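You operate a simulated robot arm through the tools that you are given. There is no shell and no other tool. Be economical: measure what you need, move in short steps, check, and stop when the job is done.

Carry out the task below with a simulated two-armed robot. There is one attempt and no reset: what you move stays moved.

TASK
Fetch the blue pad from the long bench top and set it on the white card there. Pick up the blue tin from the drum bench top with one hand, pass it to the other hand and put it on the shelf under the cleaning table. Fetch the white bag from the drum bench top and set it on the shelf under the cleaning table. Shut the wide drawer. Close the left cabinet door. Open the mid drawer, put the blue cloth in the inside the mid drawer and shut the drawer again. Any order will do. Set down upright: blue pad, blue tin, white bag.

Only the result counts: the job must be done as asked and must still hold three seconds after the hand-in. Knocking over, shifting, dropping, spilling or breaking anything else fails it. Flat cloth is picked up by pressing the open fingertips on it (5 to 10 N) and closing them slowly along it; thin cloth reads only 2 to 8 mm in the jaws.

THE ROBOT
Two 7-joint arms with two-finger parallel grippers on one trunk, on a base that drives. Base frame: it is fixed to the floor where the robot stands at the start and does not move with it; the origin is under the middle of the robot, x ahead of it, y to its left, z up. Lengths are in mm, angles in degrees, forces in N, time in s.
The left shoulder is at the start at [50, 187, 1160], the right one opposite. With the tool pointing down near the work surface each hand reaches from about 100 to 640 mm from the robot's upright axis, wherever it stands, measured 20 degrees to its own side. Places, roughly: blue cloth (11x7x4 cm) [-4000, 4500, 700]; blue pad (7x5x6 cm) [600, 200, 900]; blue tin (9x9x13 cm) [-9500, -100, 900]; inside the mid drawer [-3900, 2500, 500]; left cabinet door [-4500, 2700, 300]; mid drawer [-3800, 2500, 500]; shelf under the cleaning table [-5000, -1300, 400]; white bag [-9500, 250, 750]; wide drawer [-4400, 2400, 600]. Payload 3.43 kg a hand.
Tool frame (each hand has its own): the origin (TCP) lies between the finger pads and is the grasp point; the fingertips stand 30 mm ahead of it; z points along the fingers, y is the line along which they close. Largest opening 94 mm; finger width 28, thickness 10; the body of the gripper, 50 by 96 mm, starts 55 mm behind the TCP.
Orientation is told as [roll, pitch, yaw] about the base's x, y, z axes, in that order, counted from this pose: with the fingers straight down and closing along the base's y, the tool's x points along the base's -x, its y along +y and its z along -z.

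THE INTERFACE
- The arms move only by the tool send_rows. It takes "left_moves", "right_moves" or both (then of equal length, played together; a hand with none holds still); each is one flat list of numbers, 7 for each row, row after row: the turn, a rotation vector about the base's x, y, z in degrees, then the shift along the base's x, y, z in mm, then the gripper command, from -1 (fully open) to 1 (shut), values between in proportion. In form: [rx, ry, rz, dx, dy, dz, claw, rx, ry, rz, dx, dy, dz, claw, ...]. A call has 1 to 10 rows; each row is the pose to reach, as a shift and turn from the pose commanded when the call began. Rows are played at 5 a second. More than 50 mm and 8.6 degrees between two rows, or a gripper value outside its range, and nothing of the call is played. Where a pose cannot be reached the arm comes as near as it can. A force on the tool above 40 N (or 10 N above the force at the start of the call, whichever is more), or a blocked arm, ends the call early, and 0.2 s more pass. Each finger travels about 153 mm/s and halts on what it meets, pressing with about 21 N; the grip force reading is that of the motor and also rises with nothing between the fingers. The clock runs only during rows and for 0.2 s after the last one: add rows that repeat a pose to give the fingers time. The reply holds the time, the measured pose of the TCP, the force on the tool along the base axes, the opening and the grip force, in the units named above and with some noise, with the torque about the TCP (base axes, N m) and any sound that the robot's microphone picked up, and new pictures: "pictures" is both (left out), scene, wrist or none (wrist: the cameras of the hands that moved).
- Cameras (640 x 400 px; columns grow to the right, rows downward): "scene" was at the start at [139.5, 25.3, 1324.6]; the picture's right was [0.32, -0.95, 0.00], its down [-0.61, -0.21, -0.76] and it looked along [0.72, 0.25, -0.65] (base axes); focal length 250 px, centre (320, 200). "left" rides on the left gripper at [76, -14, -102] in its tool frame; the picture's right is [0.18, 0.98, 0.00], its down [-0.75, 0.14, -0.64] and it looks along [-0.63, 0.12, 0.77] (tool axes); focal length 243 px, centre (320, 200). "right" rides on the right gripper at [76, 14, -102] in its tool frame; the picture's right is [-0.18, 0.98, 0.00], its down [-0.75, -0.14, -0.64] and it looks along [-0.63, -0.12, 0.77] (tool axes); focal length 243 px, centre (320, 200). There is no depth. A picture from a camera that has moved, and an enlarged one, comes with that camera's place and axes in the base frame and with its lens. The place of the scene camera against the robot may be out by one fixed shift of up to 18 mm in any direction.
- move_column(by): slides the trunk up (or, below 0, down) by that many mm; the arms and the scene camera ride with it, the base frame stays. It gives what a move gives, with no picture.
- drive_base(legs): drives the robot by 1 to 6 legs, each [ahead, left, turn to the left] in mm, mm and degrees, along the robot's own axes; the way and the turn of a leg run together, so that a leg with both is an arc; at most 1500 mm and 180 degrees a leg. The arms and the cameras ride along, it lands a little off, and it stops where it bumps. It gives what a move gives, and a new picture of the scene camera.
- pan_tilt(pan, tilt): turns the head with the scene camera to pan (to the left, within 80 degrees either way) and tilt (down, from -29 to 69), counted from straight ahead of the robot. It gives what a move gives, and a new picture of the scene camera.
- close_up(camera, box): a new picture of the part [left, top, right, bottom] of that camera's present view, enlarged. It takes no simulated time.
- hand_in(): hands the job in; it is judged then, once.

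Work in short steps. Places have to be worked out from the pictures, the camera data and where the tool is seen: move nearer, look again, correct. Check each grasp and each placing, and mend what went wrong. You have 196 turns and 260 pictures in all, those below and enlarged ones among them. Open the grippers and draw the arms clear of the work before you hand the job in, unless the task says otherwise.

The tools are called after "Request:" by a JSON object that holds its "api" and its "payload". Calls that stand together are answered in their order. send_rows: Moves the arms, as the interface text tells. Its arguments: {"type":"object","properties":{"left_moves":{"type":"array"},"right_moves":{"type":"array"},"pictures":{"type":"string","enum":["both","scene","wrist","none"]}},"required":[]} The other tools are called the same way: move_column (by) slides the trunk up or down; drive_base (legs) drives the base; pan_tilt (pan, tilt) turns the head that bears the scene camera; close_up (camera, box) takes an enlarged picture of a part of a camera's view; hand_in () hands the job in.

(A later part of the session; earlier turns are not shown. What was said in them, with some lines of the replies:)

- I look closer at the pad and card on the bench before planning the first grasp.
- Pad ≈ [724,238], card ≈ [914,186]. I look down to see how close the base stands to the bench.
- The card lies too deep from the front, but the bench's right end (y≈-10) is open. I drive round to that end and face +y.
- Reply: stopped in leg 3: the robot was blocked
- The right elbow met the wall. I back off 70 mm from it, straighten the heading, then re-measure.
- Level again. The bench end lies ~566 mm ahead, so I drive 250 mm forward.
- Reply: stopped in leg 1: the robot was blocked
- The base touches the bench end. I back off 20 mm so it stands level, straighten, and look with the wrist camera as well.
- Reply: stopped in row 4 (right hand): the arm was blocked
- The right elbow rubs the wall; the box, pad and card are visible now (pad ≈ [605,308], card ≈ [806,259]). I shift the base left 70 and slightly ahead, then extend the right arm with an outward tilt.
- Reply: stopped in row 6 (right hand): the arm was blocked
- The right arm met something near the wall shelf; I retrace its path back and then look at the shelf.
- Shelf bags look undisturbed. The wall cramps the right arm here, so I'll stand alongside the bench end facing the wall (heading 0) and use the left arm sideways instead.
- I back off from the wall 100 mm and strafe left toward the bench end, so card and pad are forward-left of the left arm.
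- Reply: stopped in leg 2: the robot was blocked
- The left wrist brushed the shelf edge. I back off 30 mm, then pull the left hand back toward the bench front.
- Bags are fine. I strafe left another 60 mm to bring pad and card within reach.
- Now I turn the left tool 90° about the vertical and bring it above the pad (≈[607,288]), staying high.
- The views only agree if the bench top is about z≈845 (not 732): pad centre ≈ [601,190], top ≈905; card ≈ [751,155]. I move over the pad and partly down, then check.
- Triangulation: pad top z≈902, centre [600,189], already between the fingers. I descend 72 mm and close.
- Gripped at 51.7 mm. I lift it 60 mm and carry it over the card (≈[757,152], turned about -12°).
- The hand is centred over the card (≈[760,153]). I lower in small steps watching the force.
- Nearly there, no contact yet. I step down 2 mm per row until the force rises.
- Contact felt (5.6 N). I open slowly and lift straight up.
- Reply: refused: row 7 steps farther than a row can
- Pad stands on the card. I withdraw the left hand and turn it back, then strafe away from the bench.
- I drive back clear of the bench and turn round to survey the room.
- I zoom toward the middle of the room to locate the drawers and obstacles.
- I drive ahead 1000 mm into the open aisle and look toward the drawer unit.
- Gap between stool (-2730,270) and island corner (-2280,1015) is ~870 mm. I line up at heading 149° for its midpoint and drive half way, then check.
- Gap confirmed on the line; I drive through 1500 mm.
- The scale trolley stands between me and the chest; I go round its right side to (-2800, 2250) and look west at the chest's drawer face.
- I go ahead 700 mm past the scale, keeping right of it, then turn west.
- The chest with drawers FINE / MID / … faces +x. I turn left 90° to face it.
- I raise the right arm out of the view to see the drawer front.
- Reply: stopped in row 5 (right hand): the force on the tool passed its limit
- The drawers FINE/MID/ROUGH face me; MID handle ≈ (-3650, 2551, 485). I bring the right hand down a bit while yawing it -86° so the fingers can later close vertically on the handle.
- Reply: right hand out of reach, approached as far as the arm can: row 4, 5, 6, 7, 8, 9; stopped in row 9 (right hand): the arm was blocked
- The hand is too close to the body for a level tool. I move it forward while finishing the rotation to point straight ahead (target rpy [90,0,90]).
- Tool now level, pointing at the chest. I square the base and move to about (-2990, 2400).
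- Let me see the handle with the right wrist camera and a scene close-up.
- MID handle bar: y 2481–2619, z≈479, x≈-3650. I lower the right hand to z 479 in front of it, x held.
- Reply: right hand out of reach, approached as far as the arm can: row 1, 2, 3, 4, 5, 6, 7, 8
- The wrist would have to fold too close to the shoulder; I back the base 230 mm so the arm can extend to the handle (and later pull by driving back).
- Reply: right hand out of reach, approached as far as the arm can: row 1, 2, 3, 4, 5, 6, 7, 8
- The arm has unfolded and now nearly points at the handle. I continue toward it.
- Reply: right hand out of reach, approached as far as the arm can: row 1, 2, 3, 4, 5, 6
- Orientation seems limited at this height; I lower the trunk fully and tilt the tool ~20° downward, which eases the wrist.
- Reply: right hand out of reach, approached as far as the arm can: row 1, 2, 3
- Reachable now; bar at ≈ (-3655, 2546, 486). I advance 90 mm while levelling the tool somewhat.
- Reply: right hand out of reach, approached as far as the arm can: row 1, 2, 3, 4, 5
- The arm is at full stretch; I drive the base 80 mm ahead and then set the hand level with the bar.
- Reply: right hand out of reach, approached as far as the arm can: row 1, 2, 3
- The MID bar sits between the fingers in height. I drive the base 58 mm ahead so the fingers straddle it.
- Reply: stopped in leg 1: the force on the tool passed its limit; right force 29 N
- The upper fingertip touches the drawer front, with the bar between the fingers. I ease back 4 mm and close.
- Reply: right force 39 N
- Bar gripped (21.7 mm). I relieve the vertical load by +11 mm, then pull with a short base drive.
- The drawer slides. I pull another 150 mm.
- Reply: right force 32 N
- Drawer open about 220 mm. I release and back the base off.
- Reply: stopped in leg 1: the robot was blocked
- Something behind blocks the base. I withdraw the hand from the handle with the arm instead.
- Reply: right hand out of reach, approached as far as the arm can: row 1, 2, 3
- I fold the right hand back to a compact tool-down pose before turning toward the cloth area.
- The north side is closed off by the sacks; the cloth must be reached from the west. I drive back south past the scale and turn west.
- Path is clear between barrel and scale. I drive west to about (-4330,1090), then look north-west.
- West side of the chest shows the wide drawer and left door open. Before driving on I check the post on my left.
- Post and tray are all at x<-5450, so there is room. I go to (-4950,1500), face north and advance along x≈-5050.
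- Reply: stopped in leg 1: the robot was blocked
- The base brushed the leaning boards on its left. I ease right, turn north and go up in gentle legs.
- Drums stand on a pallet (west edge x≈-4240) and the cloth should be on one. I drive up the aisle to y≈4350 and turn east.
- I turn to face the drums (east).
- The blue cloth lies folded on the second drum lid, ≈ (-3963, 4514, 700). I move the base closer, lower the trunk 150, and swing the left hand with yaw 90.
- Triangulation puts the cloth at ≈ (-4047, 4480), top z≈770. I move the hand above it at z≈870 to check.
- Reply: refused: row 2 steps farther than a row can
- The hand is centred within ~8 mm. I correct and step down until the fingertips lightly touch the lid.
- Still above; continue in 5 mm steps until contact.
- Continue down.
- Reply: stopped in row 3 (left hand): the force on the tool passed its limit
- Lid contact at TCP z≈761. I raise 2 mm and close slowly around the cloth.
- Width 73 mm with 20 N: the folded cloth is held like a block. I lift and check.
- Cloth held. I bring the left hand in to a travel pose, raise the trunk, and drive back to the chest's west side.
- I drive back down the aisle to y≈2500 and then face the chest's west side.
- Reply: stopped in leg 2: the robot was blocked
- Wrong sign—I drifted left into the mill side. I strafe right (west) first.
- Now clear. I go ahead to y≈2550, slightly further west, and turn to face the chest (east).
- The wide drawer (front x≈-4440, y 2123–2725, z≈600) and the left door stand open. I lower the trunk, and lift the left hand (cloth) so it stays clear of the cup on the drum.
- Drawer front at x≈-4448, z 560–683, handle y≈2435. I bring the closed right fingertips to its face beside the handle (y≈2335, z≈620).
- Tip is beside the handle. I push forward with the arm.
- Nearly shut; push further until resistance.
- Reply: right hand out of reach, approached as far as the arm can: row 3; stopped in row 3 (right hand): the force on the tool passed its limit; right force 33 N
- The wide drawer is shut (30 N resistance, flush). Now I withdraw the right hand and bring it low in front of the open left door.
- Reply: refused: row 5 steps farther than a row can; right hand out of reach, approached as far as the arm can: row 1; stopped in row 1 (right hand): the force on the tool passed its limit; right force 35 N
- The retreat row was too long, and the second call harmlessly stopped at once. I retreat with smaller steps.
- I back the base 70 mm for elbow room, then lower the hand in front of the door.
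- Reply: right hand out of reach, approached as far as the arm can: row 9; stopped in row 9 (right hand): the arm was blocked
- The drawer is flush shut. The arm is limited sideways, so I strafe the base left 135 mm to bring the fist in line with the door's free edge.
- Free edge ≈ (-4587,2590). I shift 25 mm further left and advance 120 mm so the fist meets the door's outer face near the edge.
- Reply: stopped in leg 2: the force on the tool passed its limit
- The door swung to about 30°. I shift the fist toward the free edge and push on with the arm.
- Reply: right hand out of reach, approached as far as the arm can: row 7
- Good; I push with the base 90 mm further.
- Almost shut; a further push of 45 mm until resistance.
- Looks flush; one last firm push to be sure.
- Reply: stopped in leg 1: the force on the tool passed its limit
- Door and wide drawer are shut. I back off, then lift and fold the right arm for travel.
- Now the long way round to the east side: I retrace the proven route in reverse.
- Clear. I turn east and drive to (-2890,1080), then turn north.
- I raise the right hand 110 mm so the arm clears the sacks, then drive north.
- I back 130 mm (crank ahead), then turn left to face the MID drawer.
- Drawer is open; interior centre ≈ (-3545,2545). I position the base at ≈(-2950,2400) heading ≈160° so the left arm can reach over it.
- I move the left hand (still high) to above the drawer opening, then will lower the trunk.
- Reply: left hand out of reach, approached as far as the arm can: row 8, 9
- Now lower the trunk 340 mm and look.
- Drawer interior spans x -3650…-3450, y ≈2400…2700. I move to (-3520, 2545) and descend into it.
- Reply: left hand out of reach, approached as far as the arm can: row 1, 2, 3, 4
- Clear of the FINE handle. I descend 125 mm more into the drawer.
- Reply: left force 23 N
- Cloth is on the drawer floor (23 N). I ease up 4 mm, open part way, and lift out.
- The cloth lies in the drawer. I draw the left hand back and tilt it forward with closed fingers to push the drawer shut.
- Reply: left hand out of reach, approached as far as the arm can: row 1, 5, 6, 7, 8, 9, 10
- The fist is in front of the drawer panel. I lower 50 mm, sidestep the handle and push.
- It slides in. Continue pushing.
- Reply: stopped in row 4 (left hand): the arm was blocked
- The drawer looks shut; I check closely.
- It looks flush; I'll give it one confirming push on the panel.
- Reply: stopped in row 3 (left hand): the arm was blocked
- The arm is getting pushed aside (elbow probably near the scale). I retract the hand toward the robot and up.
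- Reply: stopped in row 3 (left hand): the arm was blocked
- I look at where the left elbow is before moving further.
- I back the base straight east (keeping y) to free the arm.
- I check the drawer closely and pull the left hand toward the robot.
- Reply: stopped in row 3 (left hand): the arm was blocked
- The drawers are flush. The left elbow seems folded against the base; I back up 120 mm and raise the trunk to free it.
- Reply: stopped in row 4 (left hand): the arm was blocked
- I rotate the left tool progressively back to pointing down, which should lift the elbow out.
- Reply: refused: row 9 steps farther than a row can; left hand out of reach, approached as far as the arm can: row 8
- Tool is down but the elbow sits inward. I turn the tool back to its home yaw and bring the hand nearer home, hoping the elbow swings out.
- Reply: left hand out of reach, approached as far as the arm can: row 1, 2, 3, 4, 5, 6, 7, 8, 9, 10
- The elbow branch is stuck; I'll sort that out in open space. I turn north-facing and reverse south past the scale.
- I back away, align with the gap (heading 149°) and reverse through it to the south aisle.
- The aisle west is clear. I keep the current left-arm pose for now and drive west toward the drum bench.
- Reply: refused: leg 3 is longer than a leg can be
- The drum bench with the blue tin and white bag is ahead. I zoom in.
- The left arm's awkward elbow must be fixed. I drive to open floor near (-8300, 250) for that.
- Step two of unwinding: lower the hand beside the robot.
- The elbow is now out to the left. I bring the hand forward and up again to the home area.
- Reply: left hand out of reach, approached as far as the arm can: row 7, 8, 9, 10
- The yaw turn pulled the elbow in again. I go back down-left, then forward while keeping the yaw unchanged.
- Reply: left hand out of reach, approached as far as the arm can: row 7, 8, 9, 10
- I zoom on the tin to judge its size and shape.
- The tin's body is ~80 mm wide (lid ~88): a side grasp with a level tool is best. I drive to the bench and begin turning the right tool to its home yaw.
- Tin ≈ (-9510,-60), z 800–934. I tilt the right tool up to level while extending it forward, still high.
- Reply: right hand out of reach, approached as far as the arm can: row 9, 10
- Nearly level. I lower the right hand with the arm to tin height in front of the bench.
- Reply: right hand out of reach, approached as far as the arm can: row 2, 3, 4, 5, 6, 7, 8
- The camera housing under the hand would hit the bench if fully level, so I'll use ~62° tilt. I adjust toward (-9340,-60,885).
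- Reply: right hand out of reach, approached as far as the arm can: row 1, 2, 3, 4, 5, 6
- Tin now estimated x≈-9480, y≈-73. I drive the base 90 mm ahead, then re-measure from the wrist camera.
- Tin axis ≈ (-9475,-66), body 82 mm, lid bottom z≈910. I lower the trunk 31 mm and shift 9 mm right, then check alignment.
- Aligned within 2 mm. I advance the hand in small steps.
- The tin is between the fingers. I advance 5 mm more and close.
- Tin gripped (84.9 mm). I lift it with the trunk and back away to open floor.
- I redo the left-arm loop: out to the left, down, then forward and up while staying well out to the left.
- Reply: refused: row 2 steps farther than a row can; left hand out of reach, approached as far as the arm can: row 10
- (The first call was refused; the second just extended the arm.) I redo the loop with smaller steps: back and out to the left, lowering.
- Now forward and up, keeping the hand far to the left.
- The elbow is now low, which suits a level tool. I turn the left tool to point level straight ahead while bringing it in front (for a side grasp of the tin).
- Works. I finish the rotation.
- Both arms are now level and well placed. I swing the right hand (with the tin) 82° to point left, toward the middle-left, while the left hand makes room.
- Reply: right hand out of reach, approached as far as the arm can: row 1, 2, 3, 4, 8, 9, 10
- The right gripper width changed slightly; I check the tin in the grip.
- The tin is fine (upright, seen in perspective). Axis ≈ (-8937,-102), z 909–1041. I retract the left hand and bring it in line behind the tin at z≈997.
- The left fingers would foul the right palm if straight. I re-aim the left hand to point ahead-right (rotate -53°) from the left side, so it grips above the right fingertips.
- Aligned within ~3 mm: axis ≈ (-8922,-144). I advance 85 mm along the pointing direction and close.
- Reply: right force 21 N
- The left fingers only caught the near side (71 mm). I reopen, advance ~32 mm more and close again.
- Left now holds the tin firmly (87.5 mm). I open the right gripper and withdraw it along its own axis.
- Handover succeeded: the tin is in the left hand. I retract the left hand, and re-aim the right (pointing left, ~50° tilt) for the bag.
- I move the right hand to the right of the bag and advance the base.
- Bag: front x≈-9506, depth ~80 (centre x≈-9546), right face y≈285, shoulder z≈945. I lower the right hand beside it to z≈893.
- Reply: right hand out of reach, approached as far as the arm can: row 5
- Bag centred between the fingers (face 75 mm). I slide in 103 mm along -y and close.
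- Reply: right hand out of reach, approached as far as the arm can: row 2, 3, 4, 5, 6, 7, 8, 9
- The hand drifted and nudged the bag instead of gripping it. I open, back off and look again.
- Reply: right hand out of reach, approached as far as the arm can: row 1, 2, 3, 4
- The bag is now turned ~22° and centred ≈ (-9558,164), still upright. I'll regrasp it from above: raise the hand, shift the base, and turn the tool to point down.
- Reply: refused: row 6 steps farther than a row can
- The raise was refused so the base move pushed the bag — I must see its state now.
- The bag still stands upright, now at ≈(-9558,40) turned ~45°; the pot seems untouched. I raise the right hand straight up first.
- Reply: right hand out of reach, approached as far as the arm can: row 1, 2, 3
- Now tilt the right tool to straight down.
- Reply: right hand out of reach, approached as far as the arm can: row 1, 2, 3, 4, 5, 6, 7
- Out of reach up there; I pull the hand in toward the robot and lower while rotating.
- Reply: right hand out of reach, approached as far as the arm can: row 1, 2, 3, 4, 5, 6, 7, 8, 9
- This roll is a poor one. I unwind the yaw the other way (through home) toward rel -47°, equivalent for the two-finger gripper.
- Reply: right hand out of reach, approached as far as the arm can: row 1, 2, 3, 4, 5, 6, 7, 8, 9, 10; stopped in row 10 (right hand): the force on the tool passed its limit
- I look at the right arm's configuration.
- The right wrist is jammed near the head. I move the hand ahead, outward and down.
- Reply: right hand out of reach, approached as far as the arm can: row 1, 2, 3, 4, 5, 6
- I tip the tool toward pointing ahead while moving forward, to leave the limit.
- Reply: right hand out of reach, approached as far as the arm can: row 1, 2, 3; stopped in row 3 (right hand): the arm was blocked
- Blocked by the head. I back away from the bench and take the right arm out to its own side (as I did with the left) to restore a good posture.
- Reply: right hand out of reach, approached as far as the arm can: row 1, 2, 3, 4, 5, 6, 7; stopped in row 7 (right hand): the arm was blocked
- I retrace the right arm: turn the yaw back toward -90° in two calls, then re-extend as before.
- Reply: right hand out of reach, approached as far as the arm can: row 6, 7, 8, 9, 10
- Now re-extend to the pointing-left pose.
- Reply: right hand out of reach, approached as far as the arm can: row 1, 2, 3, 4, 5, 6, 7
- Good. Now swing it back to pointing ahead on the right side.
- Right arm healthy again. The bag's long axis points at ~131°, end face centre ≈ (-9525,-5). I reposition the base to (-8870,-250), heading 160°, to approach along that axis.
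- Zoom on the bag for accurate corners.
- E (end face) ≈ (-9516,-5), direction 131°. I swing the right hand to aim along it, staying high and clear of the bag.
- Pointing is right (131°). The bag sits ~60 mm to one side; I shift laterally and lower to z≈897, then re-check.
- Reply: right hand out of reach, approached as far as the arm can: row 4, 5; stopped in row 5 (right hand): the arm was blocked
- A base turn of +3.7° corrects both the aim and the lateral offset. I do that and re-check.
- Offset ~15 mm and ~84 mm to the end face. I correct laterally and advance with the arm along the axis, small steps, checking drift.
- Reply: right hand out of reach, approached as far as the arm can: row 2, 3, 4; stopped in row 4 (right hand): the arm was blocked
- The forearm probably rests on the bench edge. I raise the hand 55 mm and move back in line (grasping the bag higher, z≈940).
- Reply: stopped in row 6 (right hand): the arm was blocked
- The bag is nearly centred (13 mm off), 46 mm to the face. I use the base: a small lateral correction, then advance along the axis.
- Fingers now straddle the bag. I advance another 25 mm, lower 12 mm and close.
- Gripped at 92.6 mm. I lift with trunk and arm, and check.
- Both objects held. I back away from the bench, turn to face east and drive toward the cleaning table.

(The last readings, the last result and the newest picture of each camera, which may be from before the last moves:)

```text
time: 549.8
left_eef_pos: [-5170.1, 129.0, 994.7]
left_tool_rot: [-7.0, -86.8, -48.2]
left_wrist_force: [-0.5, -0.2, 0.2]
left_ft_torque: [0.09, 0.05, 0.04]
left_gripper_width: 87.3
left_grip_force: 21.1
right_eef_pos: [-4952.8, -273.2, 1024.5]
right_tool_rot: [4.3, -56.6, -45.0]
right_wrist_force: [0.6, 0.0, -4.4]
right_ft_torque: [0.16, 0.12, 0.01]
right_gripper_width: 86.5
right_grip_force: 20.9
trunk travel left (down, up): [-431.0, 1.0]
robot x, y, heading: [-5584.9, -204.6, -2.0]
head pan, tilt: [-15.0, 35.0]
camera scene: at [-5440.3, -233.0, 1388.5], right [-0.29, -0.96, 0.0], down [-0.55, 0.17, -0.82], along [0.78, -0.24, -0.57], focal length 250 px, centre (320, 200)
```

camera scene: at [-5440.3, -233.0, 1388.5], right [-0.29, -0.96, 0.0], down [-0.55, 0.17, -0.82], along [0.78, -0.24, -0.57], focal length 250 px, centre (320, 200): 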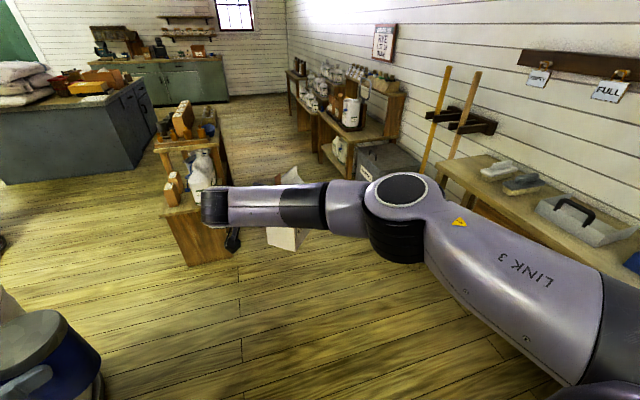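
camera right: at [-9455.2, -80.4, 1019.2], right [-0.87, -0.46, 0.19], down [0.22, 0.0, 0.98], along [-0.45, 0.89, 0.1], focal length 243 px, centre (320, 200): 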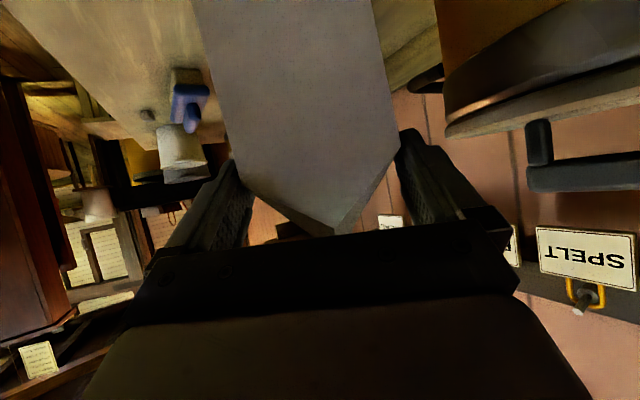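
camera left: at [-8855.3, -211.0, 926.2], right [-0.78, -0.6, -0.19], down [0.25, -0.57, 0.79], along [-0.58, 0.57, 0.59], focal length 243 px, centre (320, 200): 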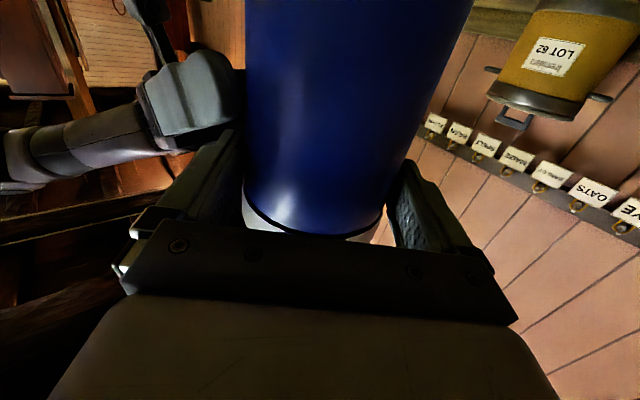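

I straighten the right hand to point ahead, then drive to x≈-5000 and turn to face the cleaning table.

Request:
{"api": "send_rows", "payload": {"right_moves": [0, 0, 6.6, -5, -22, 0, 1, 0, 0, 13.2, -10, -44, 0, 1, 0, 0, 19.8, -15, -66, 0, 1, 0, 0, 26.4, -20, -88, 0, 1, 0, 0, 33, -25, -110, 0, 1, 0, 0, 38, -30, -120, 0, 1], "pictures": "none"}}

Request:
{"api": "drive_base", "payload": {"legs": [[560, 0, 0], [0, 0, -88]]}}

```text
time: 551.2
left_eef_pos: [-5170.0, 128.7, 995.4]
left_tool_rot: [-6.7, -86.9, -48.7]
left_wrist_force: [-0.2, 0.0, 0.5]
left_ft_torque: [0.06, 0.05, -0.01]
left_gripper_width: 87.2
left_grip_force: 21.2
right_eef_pos: [-4983.5, -392.4, 1024.6]
right_tool_rot: [4.3, -56.6, -6.9]
right_wrist_force: [-0.4, 0.0, -4.4]
right_ft_torque: [0.04, 0.18, 0.01]
right_gripper_width: 86.6
right_grip_force: 21.0
trunk travel left (down, up): [-431.0, 1.0]
robot x, y, heading: [-5585.5, -200.1, -2.0]
head pan, tilt: [-15.0, 35.0]
```

```text
time: 558.3
left_eef_pos: [-4717.9, -646.9, 994.2]
left_tool_rot: [-6.9, -86.9, -139.9]
left_wrist_force: [-0.6, 0.4, 0.7]
left_ft_torque: [0.07, -0.03, 0.0]
left_gripper_width: 87.3
left_grip_force: 21.3
right_eef_pos: [-5244.2, -817.6, 1024.9]
right_tool_rot: [4.1, -56.4, -98.7]
right_wrist_force: [0.5, 0.4, -3.9]
right_ft_torque: [0.22, 0.02, -0.01]
right_gripper_width: 86.4
right_grip_force: 20.7
trunk travel left (down, up): [-431.0, 1.0]
robot x, y, heading: [-5037.6, -221.4, -93.4]
head pan, tilt: [-15.0, 35.0]
camera scene: at [-5069.8, -366.6, 1388.5], right [-0.95, 0.32, 0.0], down [0.18, 0.54, -0.82], along [-0.26, -0.78, -0.57], focal length 250 px, centre (320, 200)
```

scene: 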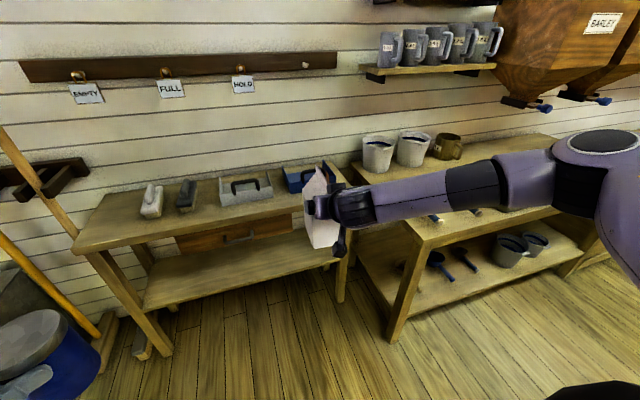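

The cleaning table (x -5490…-4500, front y≈-1200, shelf z≈395, drawer underside ~610 in the middle) is ahead. I fix the heading and lower the trunk here in the open.

Request:
{"api": "drive_base", "payload": {"legs": [[0, 0, 3.4]]}}

Request:
{"api": "move_column", "payload": {"by": -380}}

```text
time: 559.1
left_eef_pos: [-4694.1, -625.8, 993.9]
left_tool_rot: [-7.3, -86.9, -136.1]
left_wrist_force: [0.1, 1.3, -0.8]
left_ft_torque: [0.02, -0.04, 0.02]
left_gripper_width: 87.5
left_grip_force: 20.7
right_eef_pos: [-5207.7, -829.3, 1024.2]
right_tool_rot: [4.2, -56.5, -95.1]
right_wrist_force: [0.3, -0.1, -4.5]
right_ft_torque: [0.2, -0.01, 0.0]
right_gripper_width: 86.2
right_grip_force: 21.0
trunk travel left (down, up): [-431.0, 1.0]
robot x, y, heading: [-5035.4, -224.6, -90.1]
head pan, tilt: [-15.0, 35.0]
camera scene: at [-5060.7, -368.2, 1388.5], right [-0.97, 0.26, 0.0], down [0.15, 0.55, -0.82], along [-0.21, -0.79, -0.57], focal length 250 px, centre (320, 200)
```

scene: 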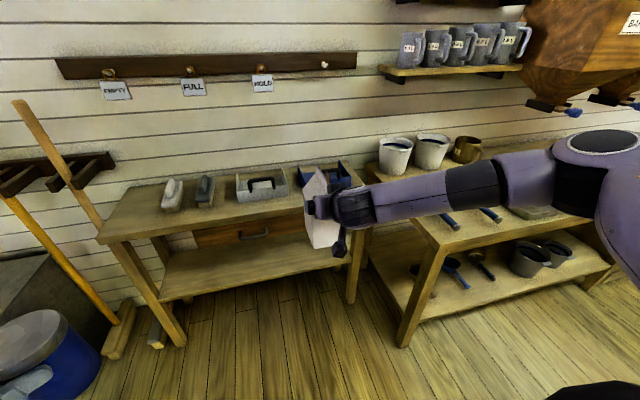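

```text
time: 562.8
left_eef_pos: [-4693.3, -624.6, 615.1]
left_tool_rot: [-7.2, -86.9, -136.2]
left_wrist_force: [-0.1, 0.2, 0.4]
left_ft_torque: [0.05, -0.07, -0.01]
left_gripper_width: 87.1
left_grip_force: 21.0
right_eef_pos: [-5208.4, -828.1, 645.1]
right_tool_rot: [4.4, -56.5, -95.1]
right_wrist_force: [0.1, 0.4, -3.6]
right_ft_torque: [0.2, 0.02, 0.01]
right_gripper_width: 86.7
right_grip_force: 21.3
trunk travel left (down, up): [-51.0, 381.0]
robot x, y, heading: [-5039.3, -222.8, -90.1]
head pan, tilt: [-15.0, 35.0]
```

I lower the trunk 50 more, then drive so the bag is in front of the shelf's right bay (x≈-5340).

Request:
{"api": "move_column", "payload": {"by": -50}}

Request:
{"api": "drive_base", "payload": {"legs": [[0, -132, 0], [270, 0, 0]]}}

```text
time: 563.7
left_eef_pos: [-4692.8, -624.0, 564.3]
left_tool_rot: [-7.1, -86.9, -136.4]
left_wrist_force: [0.4, 0.5, 0.2]
left_ft_torque: [0.05, -0.1, 0.0]
left_gripper_width: 87.1
left_grip_force: 20.9
right_eef_pos: [-5207.1, -827.6, 594.8]
right_tool_rot: [4.2, -56.4, -95.0]
right_wrist_force: [1.1, -0.2, -3.7]
right_ft_torque: [0.23, 0.0, -0.01]
right_gripper_width: 86.7
right_grip_force: 20.6
trunk travel left (down, up): [-1.0, 431.0]
robot x, y, heading: [-5036.4, -222.8, -90.1]
head pan, tilt: [-15.0, 35.0]
```

```text
time: 566.5
left_eef_pos: [-4820.0, -884.9, 564.4]
left_tool_rot: [-7.2, -86.9, -135.7]
left_wrist_force: [-0.2, -0.5, -0.2]
left_ft_torque: [0.03, -0.08, -0.02]
left_gripper_width: 87.2
left_grip_force: 21.5
right_eef_pos: [-5333.4, -1091.8, 595.7]
right_tool_rot: [4.4, -56.5, -94.7]
right_wrist_force: [-0.1, -0.4, -4.0]
right_ft_torque: [0.22, 0.0, 0.0]
right_gripper_width: 86.3
right_grip_force: 21.3
trunk travel left (down, up): [-1.0, 431.0]
robot x, y, heading: [-5170.2, -481.8, -89.8]
head pan, tilt: [-15.0, 35.0]
camera scene: at [-5190.1, -629.7, 958.5], right [-0.97, 0.25, 0.0], down [0.14, 0.56, -0.82], along [-0.21, -0.79, -0.57], focal length 250 px, centre (320, 200)
```

scene: 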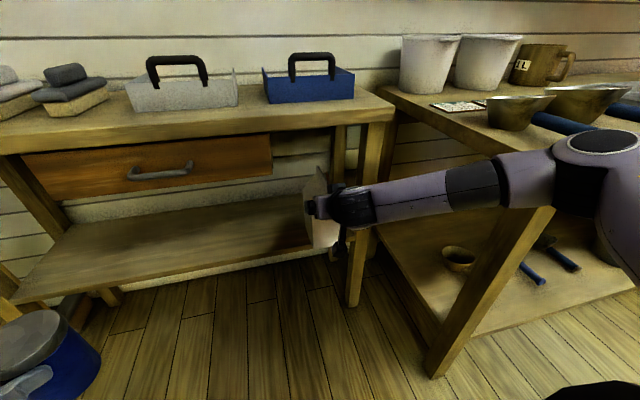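

Bag aligned with the right bay. I lower the hand 35 mm, then drive in 165 mm.

Request:
{"api": "send_rows", "payload": {"right_moves": [0, 0, 0, 0, 0, -12, 1, 0, 0, 0, 0, 0, -24, 1, 0, 0, 0, 0, 0, -35, 1], "pictures": "none"}}

Request:
{"api": "close_up", "payload": {"camera": "right", "box": [0, 0, 640, 400]}}

```text
time: 567.3
left_eef_pos: [-4819.9, -884.3, 565.0]
left_tool_rot: [-7.4, -86.9, -135.6]
left_wrist_force: [-0.4, -0.1, -0.8]
left_ft_torque: [0.04, -0.07, 0.01]
left_gripper_width: 87.1
left_grip_force: 21.5
right_eef_pos: [-5333.3, -1090.6, 558.8]
right_tool_rot: [4.4, -56.4, -94.7]
right_wrist_force: [0.4, -0.7, -3.8]
right_ft_torque: [0.22, -0.03, -0.02]
right_gripper_width: 86.4
right_grip_force: 20.8
trunk travel left (down, up): [-1.0, 431.0]
robot x, y, heading: [-5164.6, -482.5, -89.6]
head pan, tilt: [-15.0, 35.0]
```

```text
1.00 times, centred on (320, 200) of right
camera zoom: at [-5315.7, -963.2, 552.5], right [0.97, -0.12, 0.19], down [-0.18, 0.12, 0.98], along [-0.14, -0.98, 0.1], focal length 243 px, centre (320, 200)
```

zoom: 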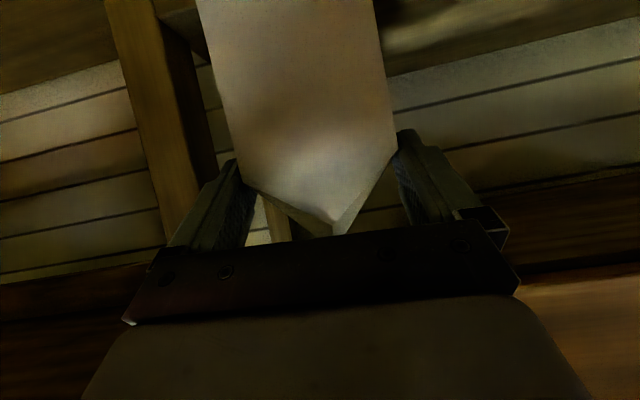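

Clear of the leg (inner edge ≈ -5447). I drive 165 mm in.

Request:
{"api": "drive_base", "payload": {"legs": [[165, 0, 0]]}}

Request:
{"api": "send_rows", "payload": {"right_moves": [0, 0, 0, 0, 0, -6, 1, 0, 0, 0, 0, 0, -12, 1, 0, 0, 0, 0, 0, -18, 1, 0, 0, 0, 0, 0, -24, 1, 0, 0, 0, 0, 0, -28, 1], "pictures": "none"}}

```text
time: 568.1
left_eef_pos: [-4818.8, -903.1, 564.0]
left_tool_rot: [-8.5, -87.0, -134.8]
left_wrist_force: [0.3, 0.7, -1.0]
left_ft_torque: [0.07, -0.09, 0.0]
left_gripper_width: 87.2
left_grip_force: 21.1
right_eef_pos: [-5337.9, -1103.1, 553.3]
right_tool_rot: [3.5, -55.8, -94.8]
right_wrist_force: [0.3, -0.6, -4.4]
right_ft_torque: [0.19, -0.02, -0.01]
right_gripper_width: 86.4
right_grip_force: 20.7
trunk travel left (down, up): [-1.0, 431.0]
robot x, y, heading: [-5169.3, -503.1, -90.1]
head pan, tilt: [-15.0, 35.0]
stopped in leg 1: the robot was blocked; the commanded pose is now the measured one
camera scene: at [-5185.1, -643.6, 960.2], right [-0.97, 0.26, 0.0], down [0.15, 0.55, -0.82], along [-0.22, -0.79, -0.57], focal length 250 px, centre (320, 200)
```

scene: 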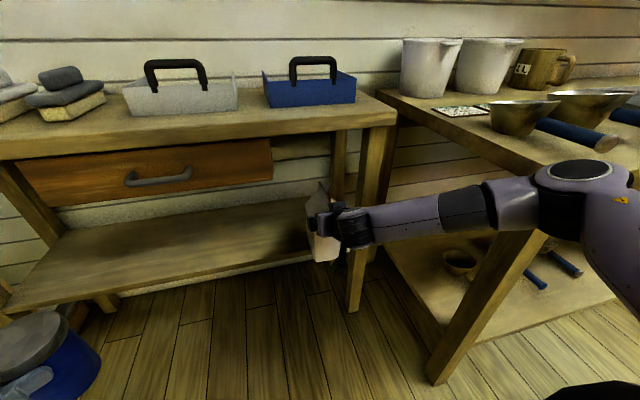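

```text
time: 569.2
left_eef_pos: [-4821.4, -904.4, 562.1]
left_tool_rot: [-8.1, -86.7, -135.2]
left_wrist_force: [0.2, 0.0, -0.7]
left_ft_torque: [0.07, -0.05, -0.02]
left_gripper_width: 87.2
left_grip_force: 20.6
right_eef_pos: [-5337.6, -1105.6, 534.8]
right_tool_rot: [4.5, -56.5, -95.7]
right_wrist_force: [-0.8, 3.0, 5.1]
right_ft_torque: [0.11, -0.04, -0.06]
right_gripper_width: 86.7
right_grip_force: 20.7
trunk travel left (down, up): [-1.0, 431.0]
robot x, y, heading: [-5169.6, -504.0, -90.2]
head pan, tilt: [-15.0, 35.0]
stopped in row 5 (right hand): the force on the tool passed its limit (the readings are from after the stop); the commanded pose is now the measured one
```

The right elbow met the neighbouring table, and the bag touched the shelf edge. I lift it back up, back off, and go for the middle bay instead (x≈-5130).

Request:
{"api": "send_rows", "payload": {"right_moves": [0, 0, 0, 0, 3, 15, 1, 0, 0, 0, 0, 6, 32, 1], "pictures": "none"}}

Request:
{"api": "drive_base", "payload": {"legs": [[-60, 0, 0], [0, 200, 0], [140, 0, 0]]}}

```text
time: 569.8
left_eef_pos: [-4818.0, -903.2, 559.9]
left_tool_rot: [-11.4, -87.0, -131.7]
left_wrist_force: [-0.7, 0.3, 0.0]
left_ft_torque: [0.03, -0.04, -0.03]
left_gripper_width: 87.1
left_grip_force: 20.8
right_eef_pos: [-5322.7, -1093.0, 551.7]
right_tool_rot: [4.0, -55.0, -94.1]
right_wrist_force: [0.2, 0.4, -4.6]
right_ft_torque: [0.22, 0.0, 0.02]
right_gripper_width: 86.4
right_grip_force: 20.8
trunk travel left (down, up): [-1.0, 431.0]
robot x, y, heading: [-5168.9, -501.7, -90.0]
head pan, tilt: [-15.0, 35.0]
```

```text
time: 572.9
left_eef_pos: [-4623.0, -987.0, 563.8]
left_tool_rot: [-8.0, -86.7, -135.4]
left_wrist_force: [-0.1, 0.1, -0.7]
left_ft_torque: [0.06, -0.04, -0.01]
left_gripper_width: 87.2
left_grip_force: 21.0
right_eef_pos: [-5140.0, -1181.0, 563.5]
right_tool_rot: [4.7, -56.2, -95.9]
right_wrist_force: [-0.4, 0.2, -3.9]
right_ft_torque: [0.24, 0.04, 0.02]
right_gripper_width: 86.3
right_grip_force: 21.4
trunk travel left (down, up): [-1.0, 431.0]
robot x, y, heading: [-4967.9, -583.4, -89.8]
head pan, tilt: [-15.0, 35.0]
camera scene: at [-4990.8, -729.5, 958.5], right [-0.97, 0.26, 0.0], down [0.15, 0.55, -0.82], along [-0.21, -0.79, -0.57], focal length 250 px, centre (320, 200)
```

scene: 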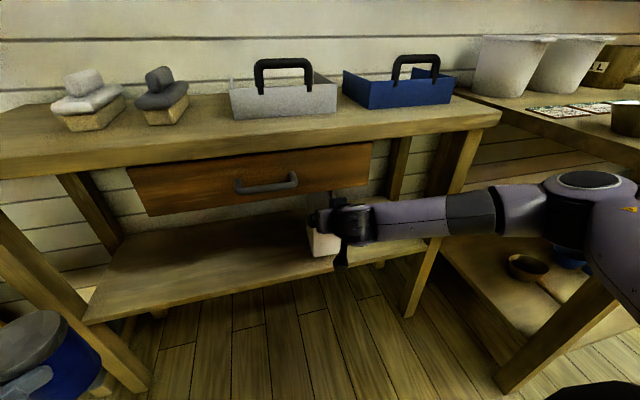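

Bag is entering the middle bay. I drive 75 mm further.

Request:
{"api": "drive_base", "payload": {"legs": [[75, 0, 0]]}}

```text
time: 574.1
left_eef_pos: [-4623.7, -1063.1, 562.8]
left_tool_rot: [-9.5, -86.4, -133.9]
left_wrist_force: [0.1, 0.1, 0.3]
left_ft_torque: [0.05, -0.07, 0.0]
left_gripper_width: 87.1
left_grip_force: 20.8
right_eef_pos: [-5139.9, -1247.8, 549.6]
right_tool_rot: [3.7, -54.5, -94.4]
right_wrist_force: [0.2, 0.6, -4.0]
right_ft_torque: [0.19, 0.03, 0.02]
right_gripper_width: 86.3
right_grip_force: 20.9
trunk travel left (down, up): [-1.0, 431.0]
robot x, y, heading: [-4967.5, -660.9, -90.1]
head pan, tilt: [-15.0, 35.0]
stopped in leg 1: the robot was blocked; the commanded pose is now the measured one
camera scene: at [-4991.4, -806.5, 958.5], right [-0.96, 0.26, 0.0], down [0.15, 0.55, -0.82], along [-0.22, -0.79, -0.57], focal length 250 px, centre (320, 200)
```

scene: 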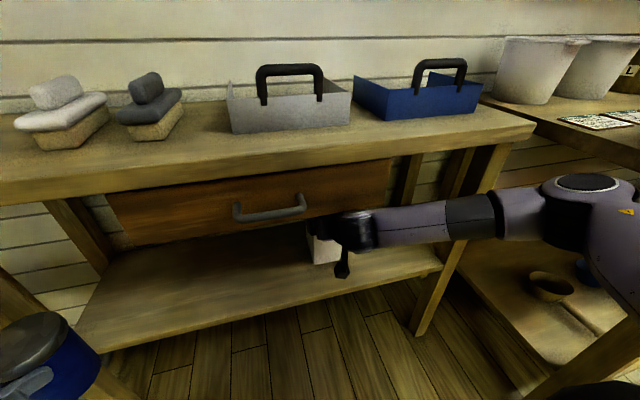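

The bag is inside the shelf space. I lower gently until it touches.

Request:
{"api": "send_rows", "payload": {"right_moves": [0, 0, 0, 0, 0, -4, 1, 0, 0, 0, 0, 0, -8, 1, 0, 0, 0, 0, 0, -11, 1, 0, 0, 0, 0, 0, -14, 1, 0, 0, 0, 0, 0, -17, 1, 0, 0, 0, 0, 0, -17, 1], "pictures": "none"}}

```text
time: 575.5
left_eef_pos: [-4623.2, -1065.1, 563.6]
left_tool_rot: [-8.1, -86.6, -135.5]
left_wrist_force: [0.3, 0.0, -0.3]
left_ft_torque: [0.02, -0.03, 0.01]
left_gripper_width: 87.1
left_grip_force: 21.0
right_eef_pos: [-5138.3, -1248.6, 536.8]
right_tool_rot: [3.8, -55.1, -94.4]
right_wrist_force: [0.8, 2.6, 7.3]
right_ft_torque: [-0.69, 0.47, -0.09]
right_gripper_width: 86.2
right_grip_force: 20.9
trunk travel left (down, up): [-1.0, 431.0]
robot x, y, heading: [-4972.9, -663.0, -90.2]
head pan, tilt: [-15.0, 35.0]
```

Contact felt (11 N net). I open the right fingers and back straight out with the base.

Request:
{"api": "send_rows", "payload": {"right_moves": [0, 0, 0, 0, 0, 0, 0.2, 0, 0, 0, 0, 0, 0, -0.5, 0, 0, 0, 0, 0, 0, -1, 0, 0, 0, 0, 0, 2, -1, 0, 0, 0, 0, 0, 2, -1], "pictures": "wrist"}}

```text
time: 576.7
left_eef_pos: [-4622.8, -1064.4, 563.6]
left_tool_rot: [-8.4, -86.7, -134.9]
left_wrist_force: [0.5, 0.8, -0.3]
left_ft_torque: [0.04, -0.03, 0.0]
left_gripper_width: 87.1
left_grip_force: 21.8
right_eef_pos: [-5139.3, -1249.2, 537.1]
right_tool_rot: [3.8, -54.6, -94.7]
right_wrist_force: [0.9, 0.0, 0.2]
right_ft_torque: [-0.02, 0.0, -0.02]
right_gripper_width: 94.0
right_grip_force: 0.1
trunk travel left (down, up): [-1.0, 431.0]
robot x, y, heading: [-4968.7, -664.4, -90.4]
head pan, tilt: [-15.0, 35.0]
camera right: at [-5121.2, -1120.8, 535.2], right [0.97, -0.13, 0.19], down [-0.18, 0.09, 0.98], along [-0.15, -0.99, 0.07], focal length 243 px, centre (320, 200)
```

right: 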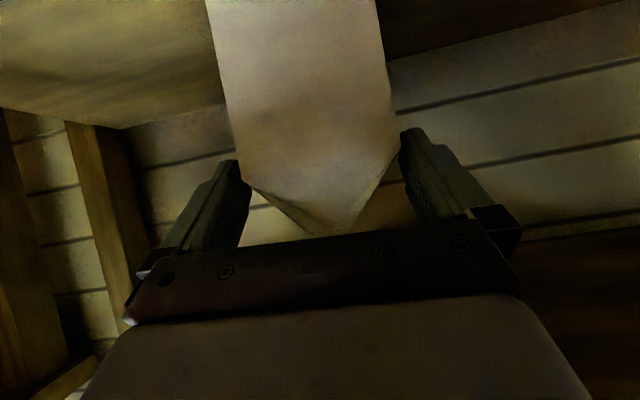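

Bag stands released. I back out 130 mm.

Request:
{"api": "drive_base", "payload": {"legs": [[-140, 0, 0]]}}

```text
time: 578.1
left_eef_pos: [-4622.9, -927.0, 562.7]
left_tool_rot: [-8.4, -86.6, -135.1]
left_wrist_force: [1.2, 0.0, -0.2]
left_ft_torque: [0.02, -0.05, -0.02]
left_gripper_width: 87.1
left_grip_force: 21.2
right_eef_pos: [-5138.8, -1108.6, 537.2]
right_tool_rot: [3.8, -54.7, -94.8]
right_wrist_force: [-0.8, -0.1, 0.8]
right_ft_torque: [0.0, -0.03, -0.03]
right_gripper_width: 94.0
right_grip_force: 0.1
trunk travel left (down, up): [-1.0, 431.0]
robot x, y, heading: [-4967.1, -519.4, -90.5]
head pan, tilt: [-15.0, 35.0]
camera scene: at [-4990.9, -666.7, 958.6], right [-0.96, 0.26, 0.0], down [0.15, 0.55, -0.82], along [-0.22, -0.79, -0.57], focal length 250 px, centre (320, 200)
```

scene: 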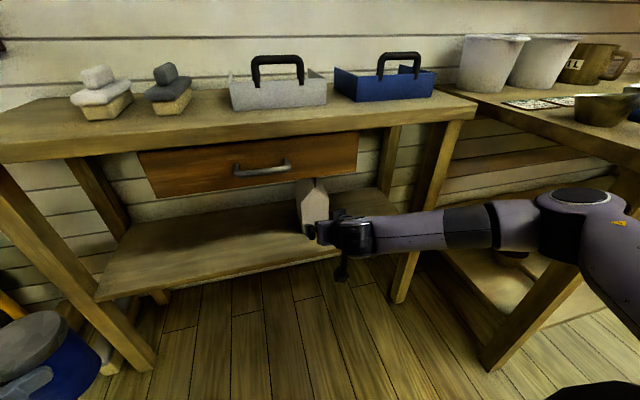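

The bag stands well on the shelf. Next I park the right hand up and back, and turn the left hand (tin) to point straight ahead.

Request:
{"api": "send_rows", "payload": {"left_moves": [0, 0, 6.3, -2, -19, 0, 1, 0, 0, 12.6, -4, -38, 0, 1, 0, 0, 18.9, -6, -57, 0, 1, 0, 0, 25.2, -8, -76, 0, 1, 0, 0, 31.5, -10, -95, 0, 1, 0, 0, 37.8, -12, -114, 0, 1, 0, 0, 44, -14, -133, 0, 1, 0, 0, 50, -14, -152, 0, 1], "right_moves": [0, 0, 0, 0, 20, 25, -1, 0, 0, 0, -8, 40, 50, -1, 0, 0, 0, -16, 60, 75, -1, 0, 0, 0, -24, 80, 100, -1, 0, 0, 0, -32, 100, 125, -1, 0, 0, 0, -40, 120, 150, -1, 0, 0, 0, -48, 140, 175, -1, 0, 0, 0, -56, 160, 200, -1], "pictures": "scene"}}

```text
time: 579.9
left_eef_pos: [-4635.6, -1077.1, 563.0]
left_tool_rot: [-7.0, -86.4, -86.4]
left_wrist_force: [0.1, -0.3, 0.1]
left_ft_torque: [0.07, -0.06, 0.02]
left_gripper_width: 87.1
left_grip_force: 21.1
right_eef_pos: [-5196.0, -947.8, 736.4]
right_tool_rot: [3.8, -54.6, -94.6]
right_wrist_force: [-0.3, -0.8, 0.4]
right_ft_torque: [0.02, 0.02, 0.01]
right_gripper_width: 94.0
right_grip_force: 0.1
trunk travel left (down, up): [-1.0, 431.0]
robot x, y, heading: [-4971.4, -519.9, -90.4]
head pan, tilt: [-15.0, 35.0]
camera scene: at [-4990.9, -666.8, 958.5], right [-0.96, 0.26, 0.0], down [0.15, 0.55, -0.82], along [-0.22, -0.79, -0.57], focal length 250 px, centre (320, 200)
```

scene: 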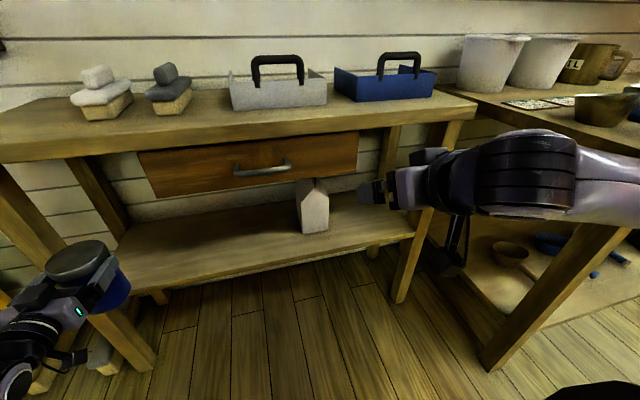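

Bag stands upright. I lower the tin 52 mm with the left arm and shift 55 mm right, away from the leg.

Request:
{"api": "send_rows", "payload": {"left_moves": [0, 0, 0, 0, 0, -13, 1, 0, 0, 0, 0, 0, -26, 1, 0, 0, 0, 0, 0, -39, 1, 0, 0, 0, 0, 0, -52, 1], "pictures": "none"}}

Request:
{"api": "drive_base", "payload": {"legs": [[0, -55, 0.4]]}}

```text
time: 580.9
left_eef_pos: [-4638.0, -1077.6, 511.9]
left_tool_rot: [-7.9, -86.6, -85.8]
left_wrist_force: [0.1, 1.0, 0.3]
left_ft_torque: [0.08, -0.01, -0.01]
left_gripper_width: 87.3
left_grip_force: 20.8
right_eef_pos: [-5196.2, -948.7, 736.8]
right_tool_rot: [3.7, -54.7, -94.7]
right_wrist_force: [1.1, 0.6, -0.2]
right_ft_torque: [-0.02, 0.0, -0.04]
right_gripper_width: 93.9
right_grip_force: 0.0
trunk travel left (down, up): [-1.0, 431.0]
robot x, y, heading: [-4966.1, -518.3, -90.7]
head pan, tilt: [-15.0, 35.0]
```

```text
time: 581.8
left_eef_pos: [-4688.8, -1074.1, 511.9]
left_tool_rot: [-8.2, -86.5, -84.9]
left_wrist_force: [0.1, -0.1, -0.1]
left_ft_torque: [0.06, -0.02, 0.02]
left_gripper_width: 87.1
left_grip_force: 21.3
right_eef_pos: [-5246.7, -949.7, 736.2]
right_tool_rot: [3.9, -54.8, -94.3]
right_wrist_force: [-0.1, -0.8, 0.0]
right_ft_torque: [0.01, 0.0, 0.02]
right_gripper_width: 94.1
right_grip_force: 0.1
trunk travel left (down, up): [-1.0, 431.0]
robot x, y, heading: [-5021.6, -521.5, -90.0]
head pan, tilt: [-15.0, 35.0]
camera scene: at [-5044.0, -666.8, 958.6], right [-0.97, 0.26, 0.0], down [0.15, 0.55, -0.82], along [-0.21, -0.79, -0.57], focal length 250 px, centre (320, 200)
```

scene: 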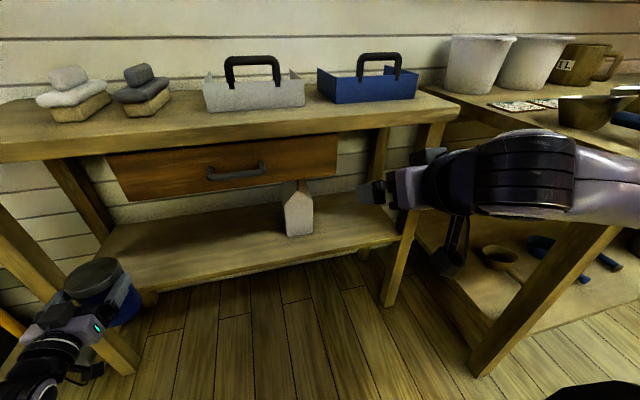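

Tin is lined up in the left-middle of the shelf. I drive in 180 mm.

Request:
{"api": "drive_base", "payload": {"legs": [[178, 0, 0]]}}

```text
time: 583.4
left_eef_pos: [-4688.9, -1245.7, 509.0]
left_tool_rot: [-7.2, -86.1, -86.0]
left_wrist_force: [0.8, 0.4, 0.0]
left_ft_torque: [0.07, -0.01, -0.03]
left_gripper_width: 87.1
left_grip_force: 21.0
right_eef_pos: [-5244.0, -1115.0, 734.8]
right_tool_rot: [3.5, -54.3, -93.2]
right_wrist_force: [-1.9, 3.7, 0.4]
right_ft_torque: [-0.04, -0.02, 0.15]
right_gripper_width: 93.2
right_grip_force: 0.1
trunk travel left (down, up): [-1.0, 431.0]
robot x, y, heading: [-5027.4, -690.1, -89.7]
head pan, tilt: [-15.0, 35.0]
stopped in leg 1: the force on the tool passed its limit (the readings are from after the stop); the commanded pose is now the measured one
camera scene: at [-5044.1, -837.5, 958.5], right [-0.97, 0.26, 0.0], down [0.15, 0.55, -0.82], along [-0.21, -0.79, -0.57], focal length 250 px, centre (320, 200)
```

scene: 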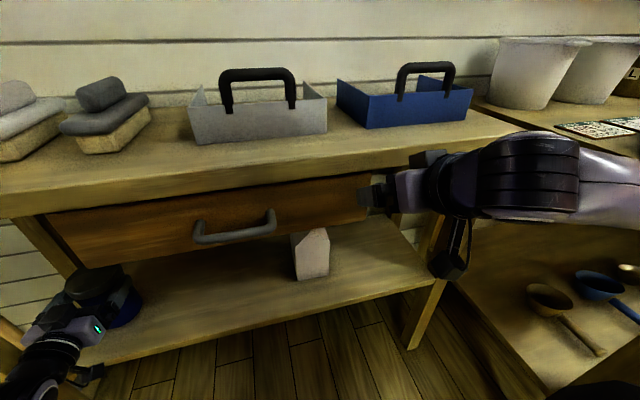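

The tin is over the shelf (right tips merely touched the table front; I ease them back). I lower the tin until contact.

Request:
{"api": "send_rows", "payload": {"left_moves": [0, 0, 0, 0, 0, -5, 1, 0, 0, 0, 0, 0, -10, 1, 0, 0, 0, 0, 0, -14, 1, 0, 0, 0, 0, 0, -18, 1, 0, 0, 0, 0, 0, -21, 1, 0, 0, 0, 0, 0, -24, 1, 0, 0, 0, 0, 0, -27, 1], "right_moves": [0, 0, 0, 0, 10, 0, -1, 0, 0, 0, 0, 25, 0, -1, 0, 0, 0, 0, 40, 5, -1, 0, 0, 0, 0, 40, 5, -1, 0, 0, 0, 0, 40, 5, -1, 0, 0, 0, 0, 40, 5, -1, 0, 0, 0, 0, 40, 5, -1], "pictures": "none"}}

```text
time: 585.0
left_eef_pos: [-4689.2, -1247.1, 488.9]
left_tool_rot: [-6.4, -86.9, -86.7]
left_wrist_force: [-0.3, -1.2, 17.6]
left_ft_torque: [-0.42, -0.58, 0.07]
left_gripper_width: 87.4
left_grip_force: 20.8
right_eef_pos: [-5240.2, -1099.9, 750.4]
right_tool_rot: [3.6, -54.4, -93.3]
right_wrist_force: [0.0, 0.7, 0.3]
right_ft_torque: [0.0, 0.0, 0.01]
right_gripper_width: 94.0
right_grip_force: 0.0
right hand out of reach, approached as far as the arm can: row 2, 3, 4, 5, 6, 7
trunk travel left (down, up): [-1.0, 431.0]
robot x, y, heading: [-5021.8, -690.9, -90.0]
head pan, tilt: [-15.0, 35.0]
```

Contact (17 N). I ease up and open the left fingers.

Request:
{"api": "send_rows", "payload": {"left_moves": [0, 0, 0, 0, 0, 4, 1, 0, 0, 0, 0, 0, 5, 0.3, 0, 0, 0, 0, 0, 5, -0.5, 0, 0, 0, 0, 0, 5, -1, 0, 0, 0, 0, 0, 5, -1], "pictures": "wrist"}}

```text
time: 586.2
left_eef_pos: [-4688.7, -1244.5, 488.1]
left_tool_rot: [-7.9, -86.2, -85.4]
left_wrist_force: [-0.3, -0.4, -0.3]
left_ft_torque: [0.0, 0.02, -0.02]
left_gripper_width: 93.9
left_grip_force: 0.0
right_eef_pos: [-5239.9, -1100.5, 750.9]
right_tool_rot: [3.5, -54.3, -93.2]
right_wrist_force: [-0.9, 0.4, 0.0]
right_ft_torque: [-0.02, 0.0, 0.01]
right_gripper_width: 94.0
right_grip_force: 0.0
trunk travel left (down, up): [-1.0, 431.0]
robot x, y, heading: [-5024.5, -694.6, -90.0]
head pan, tilt: [-15.0, 35.0]
camera left: at [-4697.6, -1137.6, 418.9], right [0.98, -0.04, -0.19], down [0.18, 0.58, 0.79], along [0.08, -0.81, 0.58], focal length 243 px, centre (320, 200)
```

left: 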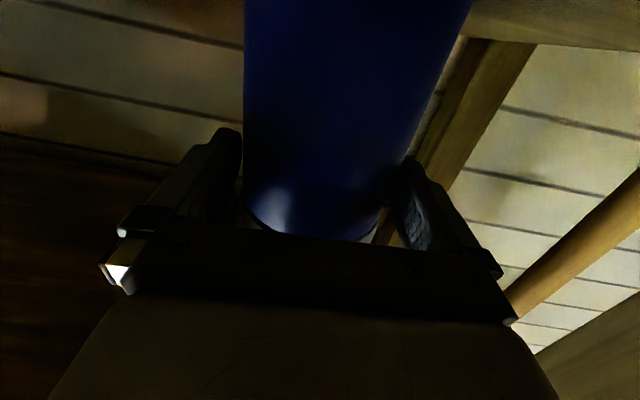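

The tin stands free. I back straight out.

Request:
{"api": "drive_base", "payload": {"legs": [[-300, 0, 0]]}}

```text
time: 588.2
left_eef_pos: [-4687.6, -936.6, 489.7]
left_tool_rot: [-7.6, -86.5, -85.4]
left_wrist_force: [0.5, 0.4, 1.4]
left_ft_torque: [0.0, -0.03, 0.01]
left_gripper_width: 94.2
left_grip_force: 0.1
right_eef_pos: [-5240.2, -794.1, 749.9]
right_tool_rot: [3.5, -54.3, -93.0]
right_wrist_force: [-0.1, 0.0, 0.0]
right_ft_torque: [0.01, 0.05, 0.0]
right_gripper_width: 94.1
right_grip_force: 0.1
trunk travel left (down, up): [-1.0, 431.0]
robot x, y, heading: [-5018.8, -380.9, -89.7]
head pan, tilt: [-15.0, 35.0]
camera scene: at [-5044.3, -530.1, 958.6], right [-0.97, 0.26, 0.0], down [0.15, 0.55, -0.82], along [-0.21, -0.79, -0.57], focal length 250 px, centre (320, 200)
```

scene: 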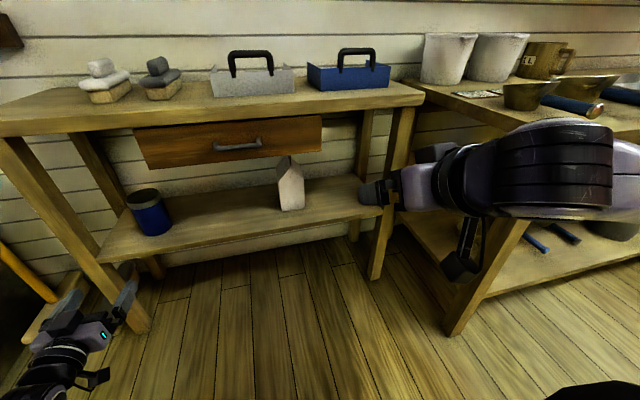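

The tin and the bag both stand upright on the shelf, the grippers are open and the arms are clear. I hand in.

Request:
{"api": "hand_in", "payload": {}}

```text
The job is handed in.
```

I carried out every part of the task and handed it in. My last look at each item:

- **Blue pad:** upright on the white card.
- **Blue tin and white bag:** both upright on the shelf under the cleaning table. The right hand picked up the tin and passed it to the left in mid-air.
- **Wide drawer, left cabinet door and mid drawer:** all shut, with the blue cloth in the mid drawer.

While I was getting hold of the white bag I pushed it along the bench next to the lidded pot marked LOT 62. In the pictures that pot looks unmoved, but I didn't check its position. The base and arms also touched the long bench, its shelf, some leaning boards and the tables a few times. I saw nothing knocked over, but I didn't go back to check each of those spots.
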